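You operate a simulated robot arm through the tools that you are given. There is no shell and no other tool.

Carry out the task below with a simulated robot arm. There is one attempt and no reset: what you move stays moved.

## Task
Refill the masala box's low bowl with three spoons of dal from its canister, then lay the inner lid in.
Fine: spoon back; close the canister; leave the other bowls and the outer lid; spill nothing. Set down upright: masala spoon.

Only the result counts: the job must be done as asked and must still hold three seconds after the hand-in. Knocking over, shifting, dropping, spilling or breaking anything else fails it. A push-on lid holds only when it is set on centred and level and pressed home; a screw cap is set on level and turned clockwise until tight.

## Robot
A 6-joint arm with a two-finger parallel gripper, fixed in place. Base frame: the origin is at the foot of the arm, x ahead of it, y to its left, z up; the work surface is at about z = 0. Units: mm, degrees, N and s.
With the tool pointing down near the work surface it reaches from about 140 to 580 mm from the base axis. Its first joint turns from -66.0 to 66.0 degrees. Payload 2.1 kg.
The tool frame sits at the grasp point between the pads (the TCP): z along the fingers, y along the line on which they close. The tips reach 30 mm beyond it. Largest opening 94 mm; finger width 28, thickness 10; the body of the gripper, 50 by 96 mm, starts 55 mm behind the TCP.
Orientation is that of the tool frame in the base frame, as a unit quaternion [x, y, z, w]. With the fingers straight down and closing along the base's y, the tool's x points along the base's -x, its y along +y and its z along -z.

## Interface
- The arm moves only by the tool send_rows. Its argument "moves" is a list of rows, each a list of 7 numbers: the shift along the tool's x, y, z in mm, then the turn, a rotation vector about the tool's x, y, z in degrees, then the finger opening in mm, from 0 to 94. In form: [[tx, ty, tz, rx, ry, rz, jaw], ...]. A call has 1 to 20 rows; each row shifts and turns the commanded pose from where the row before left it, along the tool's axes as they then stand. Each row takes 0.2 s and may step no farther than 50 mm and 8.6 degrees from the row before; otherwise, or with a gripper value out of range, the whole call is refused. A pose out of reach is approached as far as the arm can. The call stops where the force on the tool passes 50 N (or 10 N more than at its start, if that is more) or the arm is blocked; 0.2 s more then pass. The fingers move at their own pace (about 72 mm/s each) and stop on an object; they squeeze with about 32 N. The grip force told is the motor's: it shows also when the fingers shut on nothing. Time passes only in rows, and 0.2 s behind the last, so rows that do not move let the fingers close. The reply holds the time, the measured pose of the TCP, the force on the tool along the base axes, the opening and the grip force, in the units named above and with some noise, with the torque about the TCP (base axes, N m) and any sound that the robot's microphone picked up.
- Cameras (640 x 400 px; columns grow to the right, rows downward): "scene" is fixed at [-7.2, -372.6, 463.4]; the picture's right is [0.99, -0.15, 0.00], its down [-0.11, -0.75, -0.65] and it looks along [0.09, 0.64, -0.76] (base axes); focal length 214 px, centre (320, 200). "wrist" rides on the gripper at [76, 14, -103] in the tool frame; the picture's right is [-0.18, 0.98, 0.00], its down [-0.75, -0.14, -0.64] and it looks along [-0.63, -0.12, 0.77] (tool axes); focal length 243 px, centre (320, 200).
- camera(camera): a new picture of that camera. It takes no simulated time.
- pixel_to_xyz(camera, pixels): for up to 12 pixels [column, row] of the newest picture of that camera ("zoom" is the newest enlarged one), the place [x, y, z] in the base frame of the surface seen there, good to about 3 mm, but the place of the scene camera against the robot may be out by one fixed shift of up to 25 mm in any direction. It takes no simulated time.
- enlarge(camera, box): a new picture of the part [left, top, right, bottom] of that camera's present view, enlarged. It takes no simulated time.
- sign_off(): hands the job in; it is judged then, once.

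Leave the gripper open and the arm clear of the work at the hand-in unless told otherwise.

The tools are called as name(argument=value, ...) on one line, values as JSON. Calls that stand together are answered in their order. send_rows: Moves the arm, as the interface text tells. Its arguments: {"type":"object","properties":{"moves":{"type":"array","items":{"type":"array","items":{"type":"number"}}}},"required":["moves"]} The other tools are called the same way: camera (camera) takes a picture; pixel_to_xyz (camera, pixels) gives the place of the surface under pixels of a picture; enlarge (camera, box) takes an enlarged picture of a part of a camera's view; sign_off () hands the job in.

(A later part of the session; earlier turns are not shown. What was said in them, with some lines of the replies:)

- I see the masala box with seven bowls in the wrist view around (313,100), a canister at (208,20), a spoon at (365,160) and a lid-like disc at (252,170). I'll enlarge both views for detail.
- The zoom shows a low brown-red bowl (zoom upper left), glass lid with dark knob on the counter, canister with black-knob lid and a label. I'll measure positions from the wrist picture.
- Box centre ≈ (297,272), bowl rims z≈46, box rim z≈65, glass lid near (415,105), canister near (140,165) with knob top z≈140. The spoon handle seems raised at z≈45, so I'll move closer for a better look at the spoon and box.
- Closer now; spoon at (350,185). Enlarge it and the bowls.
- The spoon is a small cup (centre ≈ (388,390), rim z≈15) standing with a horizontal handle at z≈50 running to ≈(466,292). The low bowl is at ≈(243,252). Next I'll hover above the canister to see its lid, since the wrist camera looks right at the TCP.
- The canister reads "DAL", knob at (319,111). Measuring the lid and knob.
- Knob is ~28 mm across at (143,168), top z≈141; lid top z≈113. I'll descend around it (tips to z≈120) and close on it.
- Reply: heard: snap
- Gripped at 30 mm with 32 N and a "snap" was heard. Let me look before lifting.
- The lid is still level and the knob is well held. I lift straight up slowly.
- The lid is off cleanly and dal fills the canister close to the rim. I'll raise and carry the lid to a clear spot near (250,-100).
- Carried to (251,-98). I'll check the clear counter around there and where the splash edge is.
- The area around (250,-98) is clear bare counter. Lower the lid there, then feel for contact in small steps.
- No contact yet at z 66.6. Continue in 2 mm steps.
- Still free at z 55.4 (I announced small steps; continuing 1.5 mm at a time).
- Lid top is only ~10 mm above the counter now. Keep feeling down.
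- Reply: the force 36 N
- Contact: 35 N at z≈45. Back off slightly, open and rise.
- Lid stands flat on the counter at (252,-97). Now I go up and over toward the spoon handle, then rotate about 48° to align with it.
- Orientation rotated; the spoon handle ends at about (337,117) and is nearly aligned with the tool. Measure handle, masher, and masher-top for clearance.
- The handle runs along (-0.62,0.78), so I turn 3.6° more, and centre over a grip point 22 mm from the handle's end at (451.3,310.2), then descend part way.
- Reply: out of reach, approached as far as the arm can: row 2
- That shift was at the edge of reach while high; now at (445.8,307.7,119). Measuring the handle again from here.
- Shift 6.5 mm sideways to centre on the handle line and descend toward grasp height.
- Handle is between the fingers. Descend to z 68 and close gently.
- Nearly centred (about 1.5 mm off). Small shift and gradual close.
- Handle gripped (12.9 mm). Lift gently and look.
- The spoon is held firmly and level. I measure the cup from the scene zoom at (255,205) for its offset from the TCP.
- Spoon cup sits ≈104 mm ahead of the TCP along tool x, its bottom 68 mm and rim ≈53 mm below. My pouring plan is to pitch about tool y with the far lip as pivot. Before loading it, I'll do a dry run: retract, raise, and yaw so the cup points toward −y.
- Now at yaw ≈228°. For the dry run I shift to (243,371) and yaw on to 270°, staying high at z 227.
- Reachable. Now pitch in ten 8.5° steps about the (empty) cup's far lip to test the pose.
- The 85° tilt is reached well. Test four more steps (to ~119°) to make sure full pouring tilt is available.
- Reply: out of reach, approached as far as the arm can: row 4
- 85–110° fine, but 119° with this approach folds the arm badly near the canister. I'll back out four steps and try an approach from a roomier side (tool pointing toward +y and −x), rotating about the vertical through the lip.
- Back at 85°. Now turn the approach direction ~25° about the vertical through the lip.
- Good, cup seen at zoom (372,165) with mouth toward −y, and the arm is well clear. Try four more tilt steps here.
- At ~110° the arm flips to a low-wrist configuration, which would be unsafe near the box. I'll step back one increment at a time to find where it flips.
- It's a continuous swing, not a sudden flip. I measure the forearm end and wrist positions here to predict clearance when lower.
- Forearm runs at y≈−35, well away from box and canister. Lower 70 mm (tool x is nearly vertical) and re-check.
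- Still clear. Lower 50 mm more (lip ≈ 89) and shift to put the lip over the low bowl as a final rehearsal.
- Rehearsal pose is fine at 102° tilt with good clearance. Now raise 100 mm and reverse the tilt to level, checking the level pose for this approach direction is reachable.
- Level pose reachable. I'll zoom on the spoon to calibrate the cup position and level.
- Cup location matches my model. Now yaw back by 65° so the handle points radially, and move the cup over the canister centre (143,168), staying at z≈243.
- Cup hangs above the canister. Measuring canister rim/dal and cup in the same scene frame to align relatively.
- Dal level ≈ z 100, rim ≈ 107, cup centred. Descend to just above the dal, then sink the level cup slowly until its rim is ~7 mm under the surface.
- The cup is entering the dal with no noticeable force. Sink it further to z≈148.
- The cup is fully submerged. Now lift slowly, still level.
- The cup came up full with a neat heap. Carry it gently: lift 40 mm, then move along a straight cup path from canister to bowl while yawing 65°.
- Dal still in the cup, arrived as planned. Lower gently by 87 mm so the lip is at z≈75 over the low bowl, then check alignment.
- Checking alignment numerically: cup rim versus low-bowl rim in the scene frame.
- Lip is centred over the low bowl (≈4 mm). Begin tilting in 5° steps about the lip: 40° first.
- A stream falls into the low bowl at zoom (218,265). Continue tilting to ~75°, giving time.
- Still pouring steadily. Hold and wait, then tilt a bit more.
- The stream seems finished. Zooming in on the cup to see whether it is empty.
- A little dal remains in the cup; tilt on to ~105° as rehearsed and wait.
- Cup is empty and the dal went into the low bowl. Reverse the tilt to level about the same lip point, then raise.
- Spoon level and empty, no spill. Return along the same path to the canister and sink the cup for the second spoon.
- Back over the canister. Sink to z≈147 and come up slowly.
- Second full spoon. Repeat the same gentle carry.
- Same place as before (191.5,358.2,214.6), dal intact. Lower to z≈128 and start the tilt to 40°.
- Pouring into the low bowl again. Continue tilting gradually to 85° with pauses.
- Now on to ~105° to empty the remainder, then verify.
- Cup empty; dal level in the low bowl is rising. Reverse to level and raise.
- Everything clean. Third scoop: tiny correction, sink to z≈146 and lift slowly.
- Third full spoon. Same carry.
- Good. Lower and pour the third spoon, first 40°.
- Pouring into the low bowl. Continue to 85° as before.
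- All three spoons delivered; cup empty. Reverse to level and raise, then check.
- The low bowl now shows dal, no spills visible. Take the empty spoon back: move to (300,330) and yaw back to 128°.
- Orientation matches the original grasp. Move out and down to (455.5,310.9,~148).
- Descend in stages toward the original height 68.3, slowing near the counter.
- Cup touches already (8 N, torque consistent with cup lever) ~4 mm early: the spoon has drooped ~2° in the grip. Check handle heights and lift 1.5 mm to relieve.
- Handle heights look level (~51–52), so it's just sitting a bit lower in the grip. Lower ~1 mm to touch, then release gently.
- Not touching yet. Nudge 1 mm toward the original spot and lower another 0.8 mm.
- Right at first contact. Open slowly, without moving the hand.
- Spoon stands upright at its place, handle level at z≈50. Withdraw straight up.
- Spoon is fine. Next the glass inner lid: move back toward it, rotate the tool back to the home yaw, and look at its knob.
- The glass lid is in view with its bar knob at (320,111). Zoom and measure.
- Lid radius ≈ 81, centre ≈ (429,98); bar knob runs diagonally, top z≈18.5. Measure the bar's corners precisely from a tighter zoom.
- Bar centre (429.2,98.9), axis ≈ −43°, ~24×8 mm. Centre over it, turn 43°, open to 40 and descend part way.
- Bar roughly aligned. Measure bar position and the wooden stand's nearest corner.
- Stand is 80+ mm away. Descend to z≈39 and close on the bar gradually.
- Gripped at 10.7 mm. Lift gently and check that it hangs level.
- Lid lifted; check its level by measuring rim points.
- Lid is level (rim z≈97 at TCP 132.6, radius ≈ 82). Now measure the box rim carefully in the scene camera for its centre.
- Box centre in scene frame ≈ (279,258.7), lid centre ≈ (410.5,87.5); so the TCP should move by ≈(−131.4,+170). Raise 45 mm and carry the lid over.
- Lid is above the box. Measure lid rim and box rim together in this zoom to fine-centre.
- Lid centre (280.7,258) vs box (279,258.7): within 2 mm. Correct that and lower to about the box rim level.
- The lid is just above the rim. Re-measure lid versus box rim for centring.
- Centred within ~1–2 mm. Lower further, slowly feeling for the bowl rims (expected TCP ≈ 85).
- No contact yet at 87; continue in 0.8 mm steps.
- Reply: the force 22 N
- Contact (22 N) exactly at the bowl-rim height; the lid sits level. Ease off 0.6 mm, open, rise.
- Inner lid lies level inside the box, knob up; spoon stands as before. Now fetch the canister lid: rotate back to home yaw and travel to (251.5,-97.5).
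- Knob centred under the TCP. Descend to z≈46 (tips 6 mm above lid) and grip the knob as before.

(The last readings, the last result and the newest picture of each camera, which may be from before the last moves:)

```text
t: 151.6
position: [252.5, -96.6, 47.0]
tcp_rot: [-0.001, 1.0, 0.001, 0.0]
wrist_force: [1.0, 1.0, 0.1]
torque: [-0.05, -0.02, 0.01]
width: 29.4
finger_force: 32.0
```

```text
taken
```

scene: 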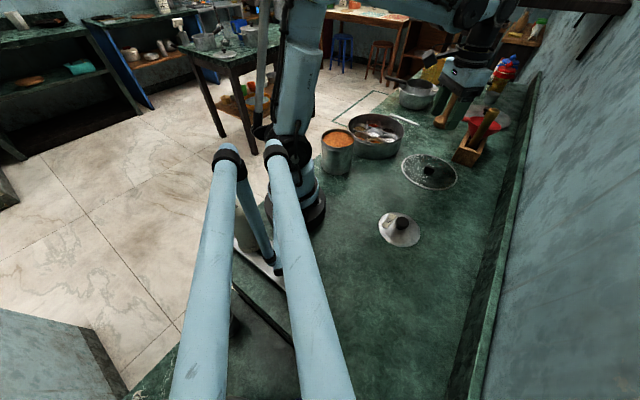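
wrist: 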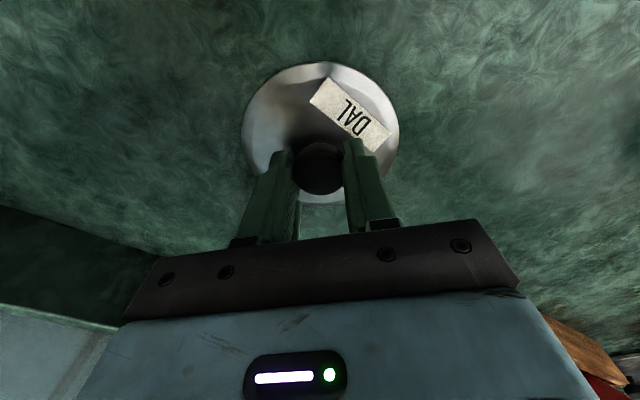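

Grip is the same as when it was removed. Lift and carry back over the canister.

send_rows(moves=[[0, 0, -10, 0, 0, 0, 10], [0, 0, -40, 0, 0, 0, 10], [0, 0, -45, 0, 0, 0, 10], [0, 0, -45, 0, 0, 0, 10], [0, 0, -43, 0, 0, 0, 10], [15.7, 37.7, 0, 0, 0, 0, 10], [15.7, 37.7, 0, 0, 0, 0, 10], [15.7, 37.7, 0, 0, 0, 0, 10], [15.7, 37.7, 0, 0, 0, 0, 10], [15.7, 37.7, 0, 0, 0, 0, 10], [15.7, 37.7, 0, 0, 0, 0, 10], [15.7, 37.7, 0, 0, 0, 0, 10], [0, 0, 0, 0, 0, 0, 10], [0, 0, 0, 0, 0, 0, 10]])

enlarge(camera="scene", box=[300, 70, 400, 190])

camera(camera="wrist")

```text
t: 154.6
position: [141.0, 167.4, 229.8]
tcp_rot: [-0.001, 1.0, 0.001, 0.001]
wrist_force: [0.8, -0.3, -1.8]
torque: [0.04, -0.03, 0.02]
width: 29.5
finger_force: 32.3
```

```text
3.33 times, centred on (350, 130) of scene
```

zoom: 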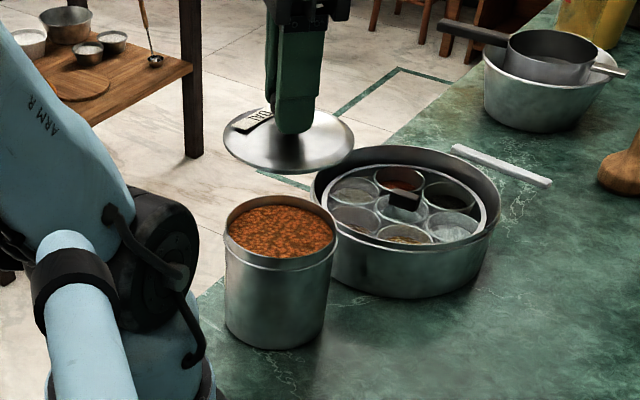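

```text
taken
```

wrist: 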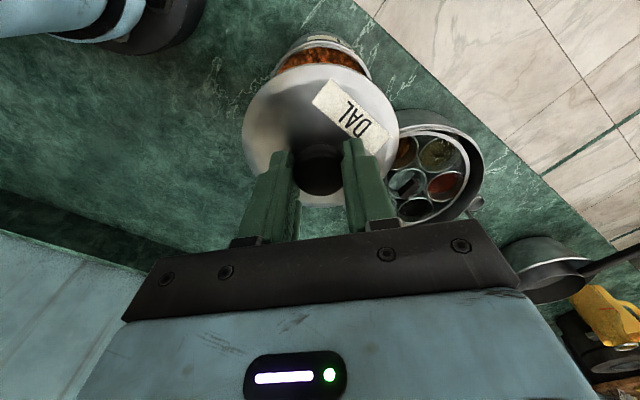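

Measure lid rim versus canister rim in this zoom for centring.

pixel_to_xyz(camera="zoom", pixels=[[223, 140], [353, 145], [230, 155], [260, 168], [290, 171], [320, 168], [345, 158], [225, 125]])

enlarge(camera="scene", box=[355, 120, 415, 180])

enlarge(camera="scene", box=[360, 125, 405, 160])

enlarge(camera="scene", box=[362, 122, 408, 152])

enlarge(camera="scene", box=[360, 125, 410, 160])

enlarge(camera="scene", box=[360, 125, 410, 165])

enlarge(camera="scene", box=[360, 120, 410, 160])

enlarge(camera="scene", box=[315, 105, 365, 145])

```text
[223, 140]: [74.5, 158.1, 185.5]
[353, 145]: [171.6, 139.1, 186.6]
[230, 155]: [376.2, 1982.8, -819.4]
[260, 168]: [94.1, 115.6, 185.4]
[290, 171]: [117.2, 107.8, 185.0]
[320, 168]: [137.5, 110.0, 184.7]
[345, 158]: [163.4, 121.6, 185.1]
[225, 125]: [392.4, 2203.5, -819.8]
```

```text
6.67 times, centred on (385, 150) of scene
```

zoom: 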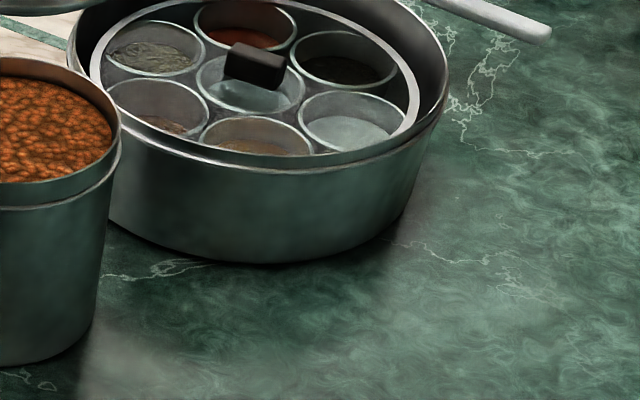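

```text
11.43 times, centred on (382, 142) of scene
```

zoom: 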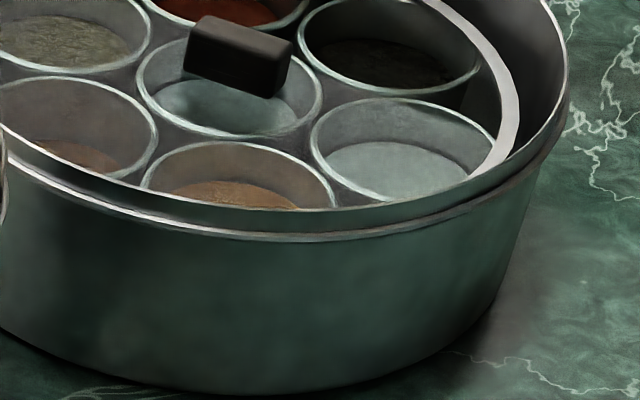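

```text
13.33 times, centred on (385, 137) of scene
```

zoom: 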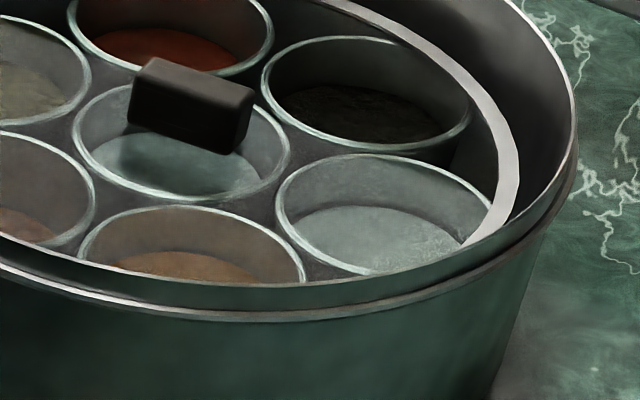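

```text
11.43 times, centred on (385, 142) of scene
```

zoom: 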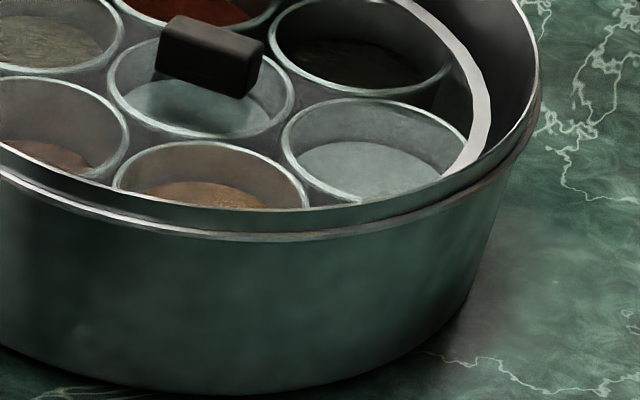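

```text
10.00 times, centred on (385, 145) of scene
```

zoom: 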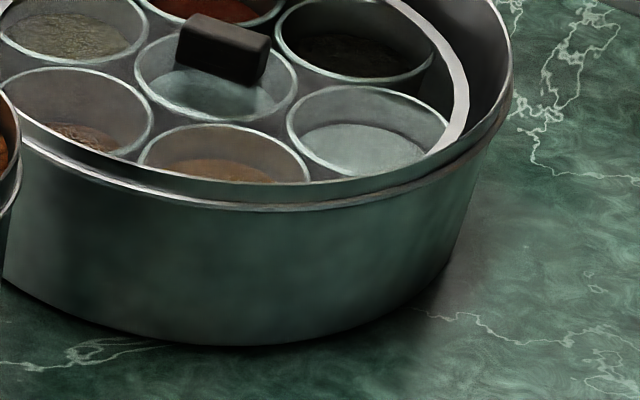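

```text
10.00 times, centred on (385, 140) of scene
```

zoom: 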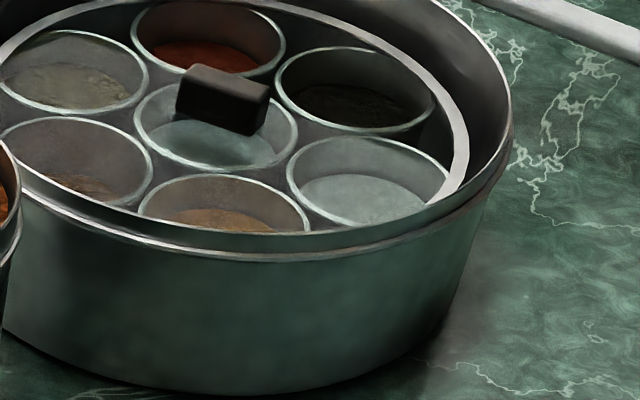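

```text
10.00 times, centred on (340, 125) of scene
```

zoom: 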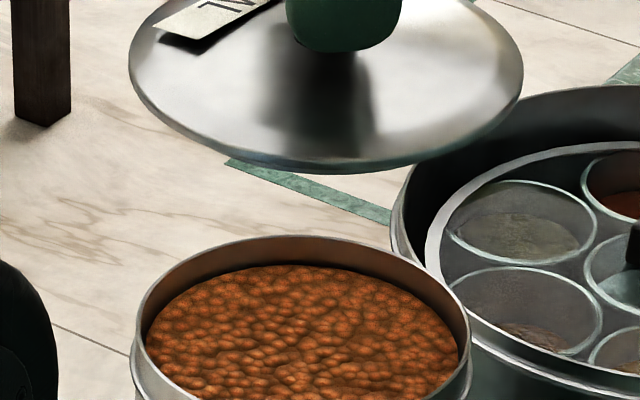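

The inner lid sits well. Now a zoom on the canister rim itself for its centre.

enlarge(camera="scene", box=[315, 120, 360, 156])

```text
11.11 times, centred on (338, 138) of scene
```

zoom: 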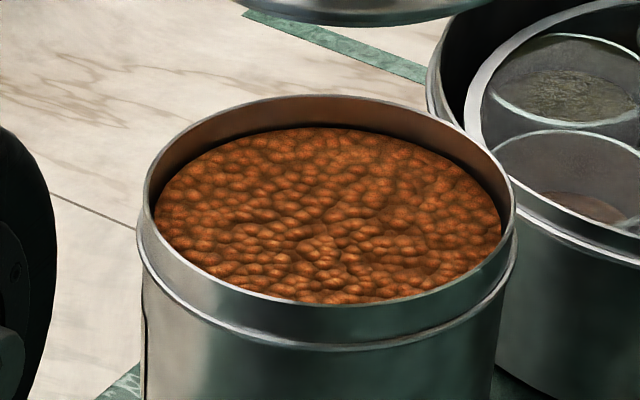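

pixel_to_xyz(camera="zoom", pixels=[[150, 215], [160, 160], [215, 117], [320, 100], [420, 117], [485, 158], [511, 215], [480, 265], [410, 300], [330, 307], [250, 292], [180, 255]])

```text
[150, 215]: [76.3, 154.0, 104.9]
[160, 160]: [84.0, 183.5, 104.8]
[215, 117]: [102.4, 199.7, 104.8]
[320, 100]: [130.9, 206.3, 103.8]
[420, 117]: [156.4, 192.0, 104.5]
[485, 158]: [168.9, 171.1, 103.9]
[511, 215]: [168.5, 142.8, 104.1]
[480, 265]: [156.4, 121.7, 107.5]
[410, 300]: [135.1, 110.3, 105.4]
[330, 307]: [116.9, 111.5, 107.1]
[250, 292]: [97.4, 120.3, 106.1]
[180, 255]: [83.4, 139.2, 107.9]
```

Lid centre ≈ (124,156.5) and canister centre ≈ (123.8,158): ~1 mm apart. Tiny correction, lower to just above the rim.

send_rows(moves=[[-0.7, 0.8, 20, 0, 0, 0, 10], [0, 0, 25, 0, 0, 0, 10], [0, 0, 18, 0, 0, 0, 10], [0, 0, 5, 0, 0, 0, 10], [0, 0, 0, 0, 0, 0, 10]])

enlarge(camera="scene", box=[315, 110, 365, 150])

```text
t: 155.8
position: [143.1, 168.5, 161.5]
tcp_rot: [-0.002, 1.0, 0.001, 0.001]
wrist_force: [1.1, 0.1, 0.1]
torque: [-0.03, 0.02, 0.03]
width: 29.3
finger_force: 32.2
```

```text
10.00 times, centred on (340, 130) of scene
```

zoom: 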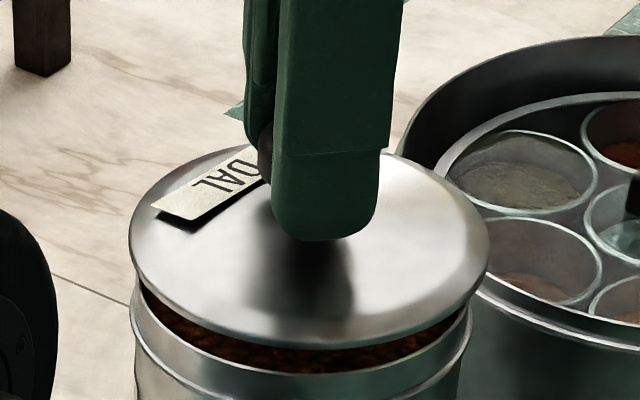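

Check numerically again at this height (lid edge vs canister bead).

pixel_to_xyz(camera="zoom", pixels=[[133, 245], [485, 250], [165, 185], [190, 315], [250, 338], [320, 345], [400, 330], [460, 295], [440, 180], [150, 290], [220, 165]])

send_rows(moves=[[0, 0, 0, 0, 0, 0, 10]])

send_rows(moves=[[0, 0, 0, 0, 0, 0, 10]])

send_rows(moves=[[0, 0, 0, 0, 0, 0, 10]])

```text
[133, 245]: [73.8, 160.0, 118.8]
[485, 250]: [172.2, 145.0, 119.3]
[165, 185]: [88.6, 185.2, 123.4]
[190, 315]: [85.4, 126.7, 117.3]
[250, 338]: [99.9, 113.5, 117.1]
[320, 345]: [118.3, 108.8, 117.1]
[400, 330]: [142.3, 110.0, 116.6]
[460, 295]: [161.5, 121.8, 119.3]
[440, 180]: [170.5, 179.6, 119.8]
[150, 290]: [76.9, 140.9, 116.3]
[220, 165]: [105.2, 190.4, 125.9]
```

```text
t: 156.2
position: [142.7, 168.4, 160.9]
tcp_rot: [-0.001, 1.0, 0.001, 0.002]
wrist_force: [0.5, 0.2, -0.8]
torque: [-0.03, 0.05, 0.02]
width: 29.5
finger_force: 31.7
```

```text
t: 156.6
position: [142.6, 168.8, 162.3]
tcp_rot: [-0.001, 1.0, 0.001, 0.001]
wrist_force: [-0.1, 0.8, -0.8]
torque: [-0.02, 0.02, 0.02]
width: 29.3
finger_force: 31.8
```

```text
t: 157.0
position: [142.9, 168.1, 161.1]
tcp_rot: [0.0, 1.0, 0.0, 0.0]
wrist_force: [-0.7, -0.8, -0.4]
torque: [-0.01, -0.01, -0.05]
width: 29.4
finger_force: 32.1
```

Lid and canister centres agree within ~1 mm. Lower onto the rim slowly and press.

send_rows(moves=[[0, 0, 3, 0, 0, 0, 10], [0, 0, 2, 0, 0, 0, 10], [0, 0, 1.5, 0, 0, 0, 10], [0, 0, 1, 0, 0, 0, 10], [0, 0, 0, 0, 0, 0, 10]])

```text
t: 158.2
position: [142.9, 168.7, 153.4]
tcp_rot: [-0.001, 1.0, 0.001, 0.001]
wrist_force: [-0.1, -1.3, 0.0]
torque: [-0.02, 0.03, -0.01]
width: 29.2
finger_force: 32.1
```

send_rows(moves=[[0, 0, 0.8, 0, 0, 0, 10], [0, 0, 0.8, 0, 0, 0, 10], [0, 0, 0, 0, 0, 0, 10]])

enlarge(camera="scene", box=[315, 110, 365, 150])

```text
t: 159.0
position: [142.5, 168.6, 153.2]
tcp_rot: [-0.001, 1.0, 0.0, 0.001]
wrist_force: [-0.2, 1.0, 0.4]
torque: [-0.01, 0.0, 0.0]
width: 29.2
finger_force: 31.9
```

```text
10.00 times, centred on (340, 130) of scene
```

zoom: 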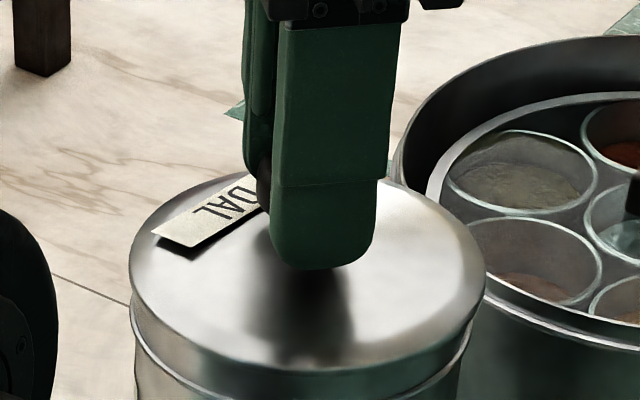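

Almost seated, still no force. Continue pressing down in small steps.

send_rows(moves=[[0, 0, 0.8, 0, 0, 0, 10], [0, 0, 0.8, 0, 0, 0, 10], [0, 0, 0, 0, 0, 0, 10]])

```text
t: 159.8
position: [142.0, 169.1, 151.3]
tcp_rot: [-0.001, 1.0, 0.0, 0.0]
wrist_force: [-12.4, -6.7, 33.4]
torque: [-0.2, 0.26, 0.09]
width: 29.6
finger_force: 32.2
heard: snap
```

A "snap" at 33 N: the lid is home. Relax and release, then rise.

send_rows(moves=[[0, 0, -0.8, 0, 0, 0, 10], [0, 0, 0, 0, 0, 0, 32], [0, 0, 0, 0, 0, 0, 40], [0, 0, 0, 0, 0, 0, 60], [0, 0, 0, 0, 0, 0, 75], [0, 0, 0, 0, 0, 0, 75], [0, 0, -10, 0, 0, 0, 75], [0, 0, -30, 0, 0, 0, 75], [0, 0, -45, 0, 0, 0, 75], [0, 0, -25, 0, 0, 0, 75], [0, 0, 0, 0, 0, 0, 75]])

camera(camera="wrist")

enlarge(camera="scene", box=[300, 90, 420, 190])

```text
t: 162.2
position: [142.4, 168.5, 263.8]
tcp_rot: [-0.001, 1.0, 0.001, 0.001]
wrist_force: [0.8, 0.3, 0.1]
torque: [0.0, 0.02, -0.03]
width: 74.7
finger_force: 0.1
```

```text
taken
```

wrist: 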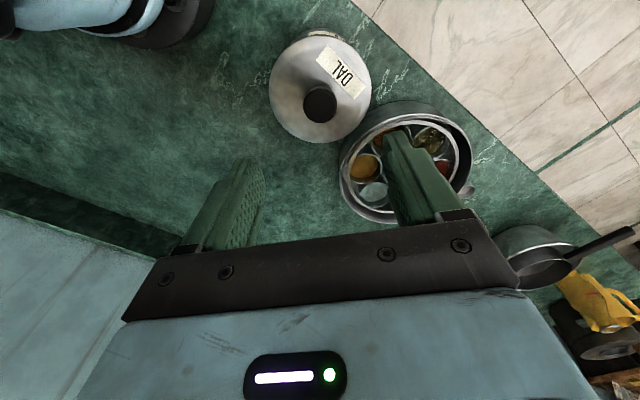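

```text
4.00 times, centred on (360, 140) of scene
```

zoom: 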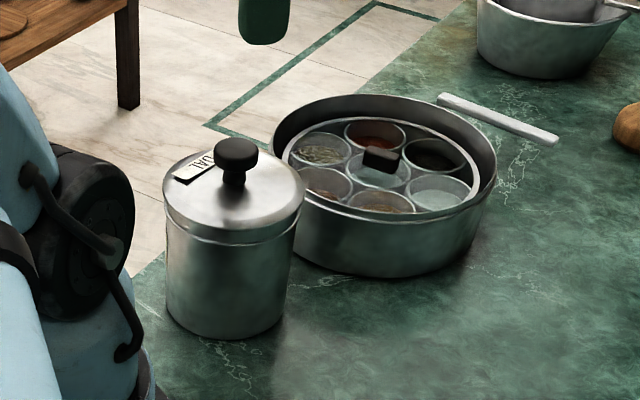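

Canister closed. Verify lid height against the start values (lid ≈112, knob top ≈141) and inspect surroundings for spills.

pixel_to_xyz(camera="wrist", pixels=[[319, 106], [279, 88], [366, 92], [314, 138], [292, 58], [350, 58], [320, 130], [280, 100]])

enlarge(camera="scene", box=[310, 100, 370, 180])

enlarge(camera="scene", box=[355, 100, 445, 170])

```text
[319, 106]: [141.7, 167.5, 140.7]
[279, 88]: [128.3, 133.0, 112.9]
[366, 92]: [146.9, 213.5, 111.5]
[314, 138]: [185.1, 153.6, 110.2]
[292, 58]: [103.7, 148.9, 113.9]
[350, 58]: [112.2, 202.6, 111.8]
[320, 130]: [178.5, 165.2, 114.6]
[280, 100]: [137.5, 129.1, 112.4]
```

```text
5.00 times, centred on (340, 140) of scene
```

zoom: 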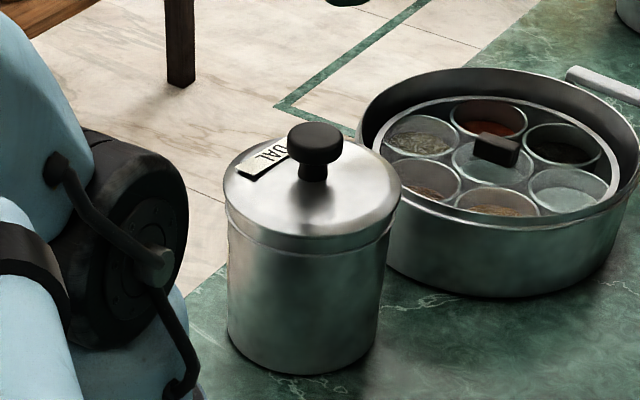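

```text
5.71 times, centred on (400, 135) of scene
```

zoom: 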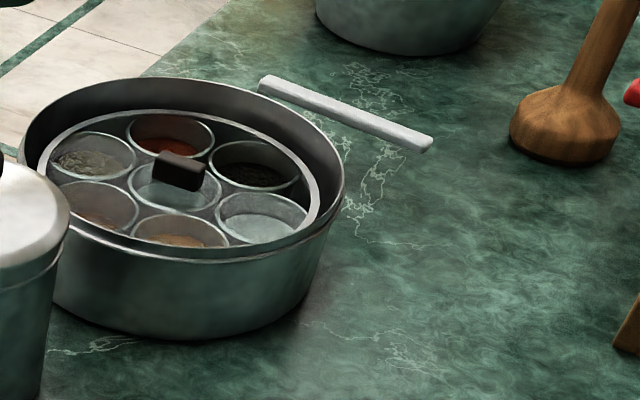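

Heights match the original closed state. Move the arm up and clear to the starting pose for a final look, gripper open.

send_rows(moves=[[0, 0, -40, 0, 0, 0, 94], [0, 0, -40, 0, 0, 0, 94], [-22.5, 30.5, -4, 0, 0, 0, 94], [-22.5, 30.5, -4, 0, 0, 0, 94], [-22.5, 30.5, -4, 0, 0, 0, 94], [-22.5, 30.5, -4, 0, 0, 0, 94], [0, 0, 0, 0, 0, 0, 94], [0, 0, 0, 0, 0, 0, 94]])

camera(camera="wrist")

enlarge(camera="wrist", box=[240, 20, 420, 210])

pixel_to_xyz(camera="wrist", pixels=[[383, 133], [340, 185], [361, 160], [350, 172], [372, 148]])

```text
t: 164.0
position: [233.4, 289.7, 359.8]
tcp_rot: [-0.001, 1.0, 0.001, 0.001]
wrist_force: [-0.3, -0.1, 0.3]
torque: [0.01, 0.0, -0.04]
width: 93.8
finger_force: 0.0
```

```text
taken
```

wrist: 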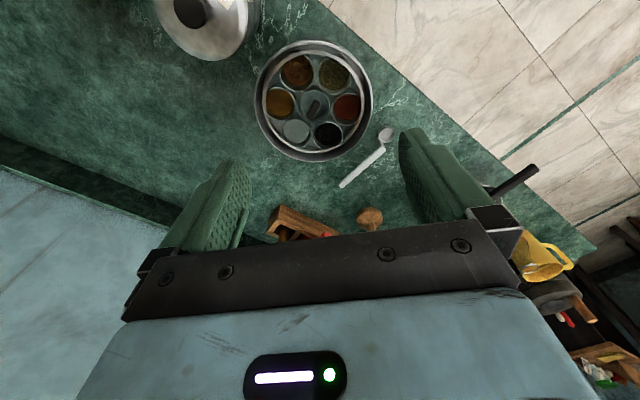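

```text
2.11 times, centred on (330, 115) of wrist
```

zoom: 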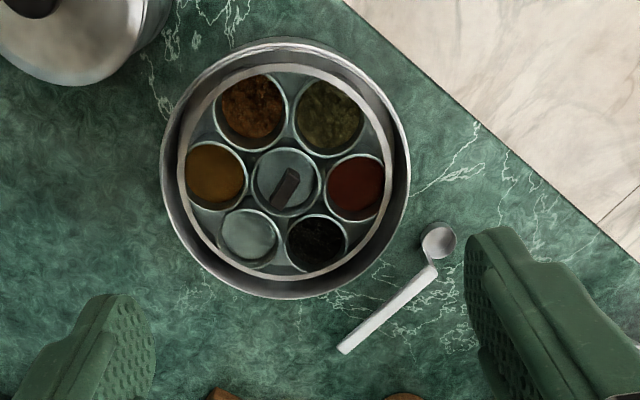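

```text
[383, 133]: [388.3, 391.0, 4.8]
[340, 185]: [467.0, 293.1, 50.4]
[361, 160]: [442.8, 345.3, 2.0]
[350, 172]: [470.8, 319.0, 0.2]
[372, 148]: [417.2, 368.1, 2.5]
```

Everything checks out in the final view:
- **Bowl:** it holds the three spoons of dal.
- **Inner lid:** it lies level and centred in the box.
- **Canister:** it is closed.
- **Spoon:** it stands upright within about 5 mm of its original place, cup at (386,135).
- **Rest of the counter:** I see no spills, and the outer lid and other bowls look untouched.

The gripper is open and the arm is clear, so I'm handing in.

sign_off()

```text
The job is handed in.
```

The job is handed in. The low bowl got three full spoons of dal, and the inner lid now lies level in the masala box.

- **Spoon:** it stands upright, about 5 mm and roughly 2° off its original position.
- **Canister:** the lid snapped home, and its height matches what I measured at the start.
- **Everything else:** I saw no spilled dal in the final pictures. I did not touch the other bowls or the outer lid.
- **Arm:** it finished back near its start position with the gripper open.
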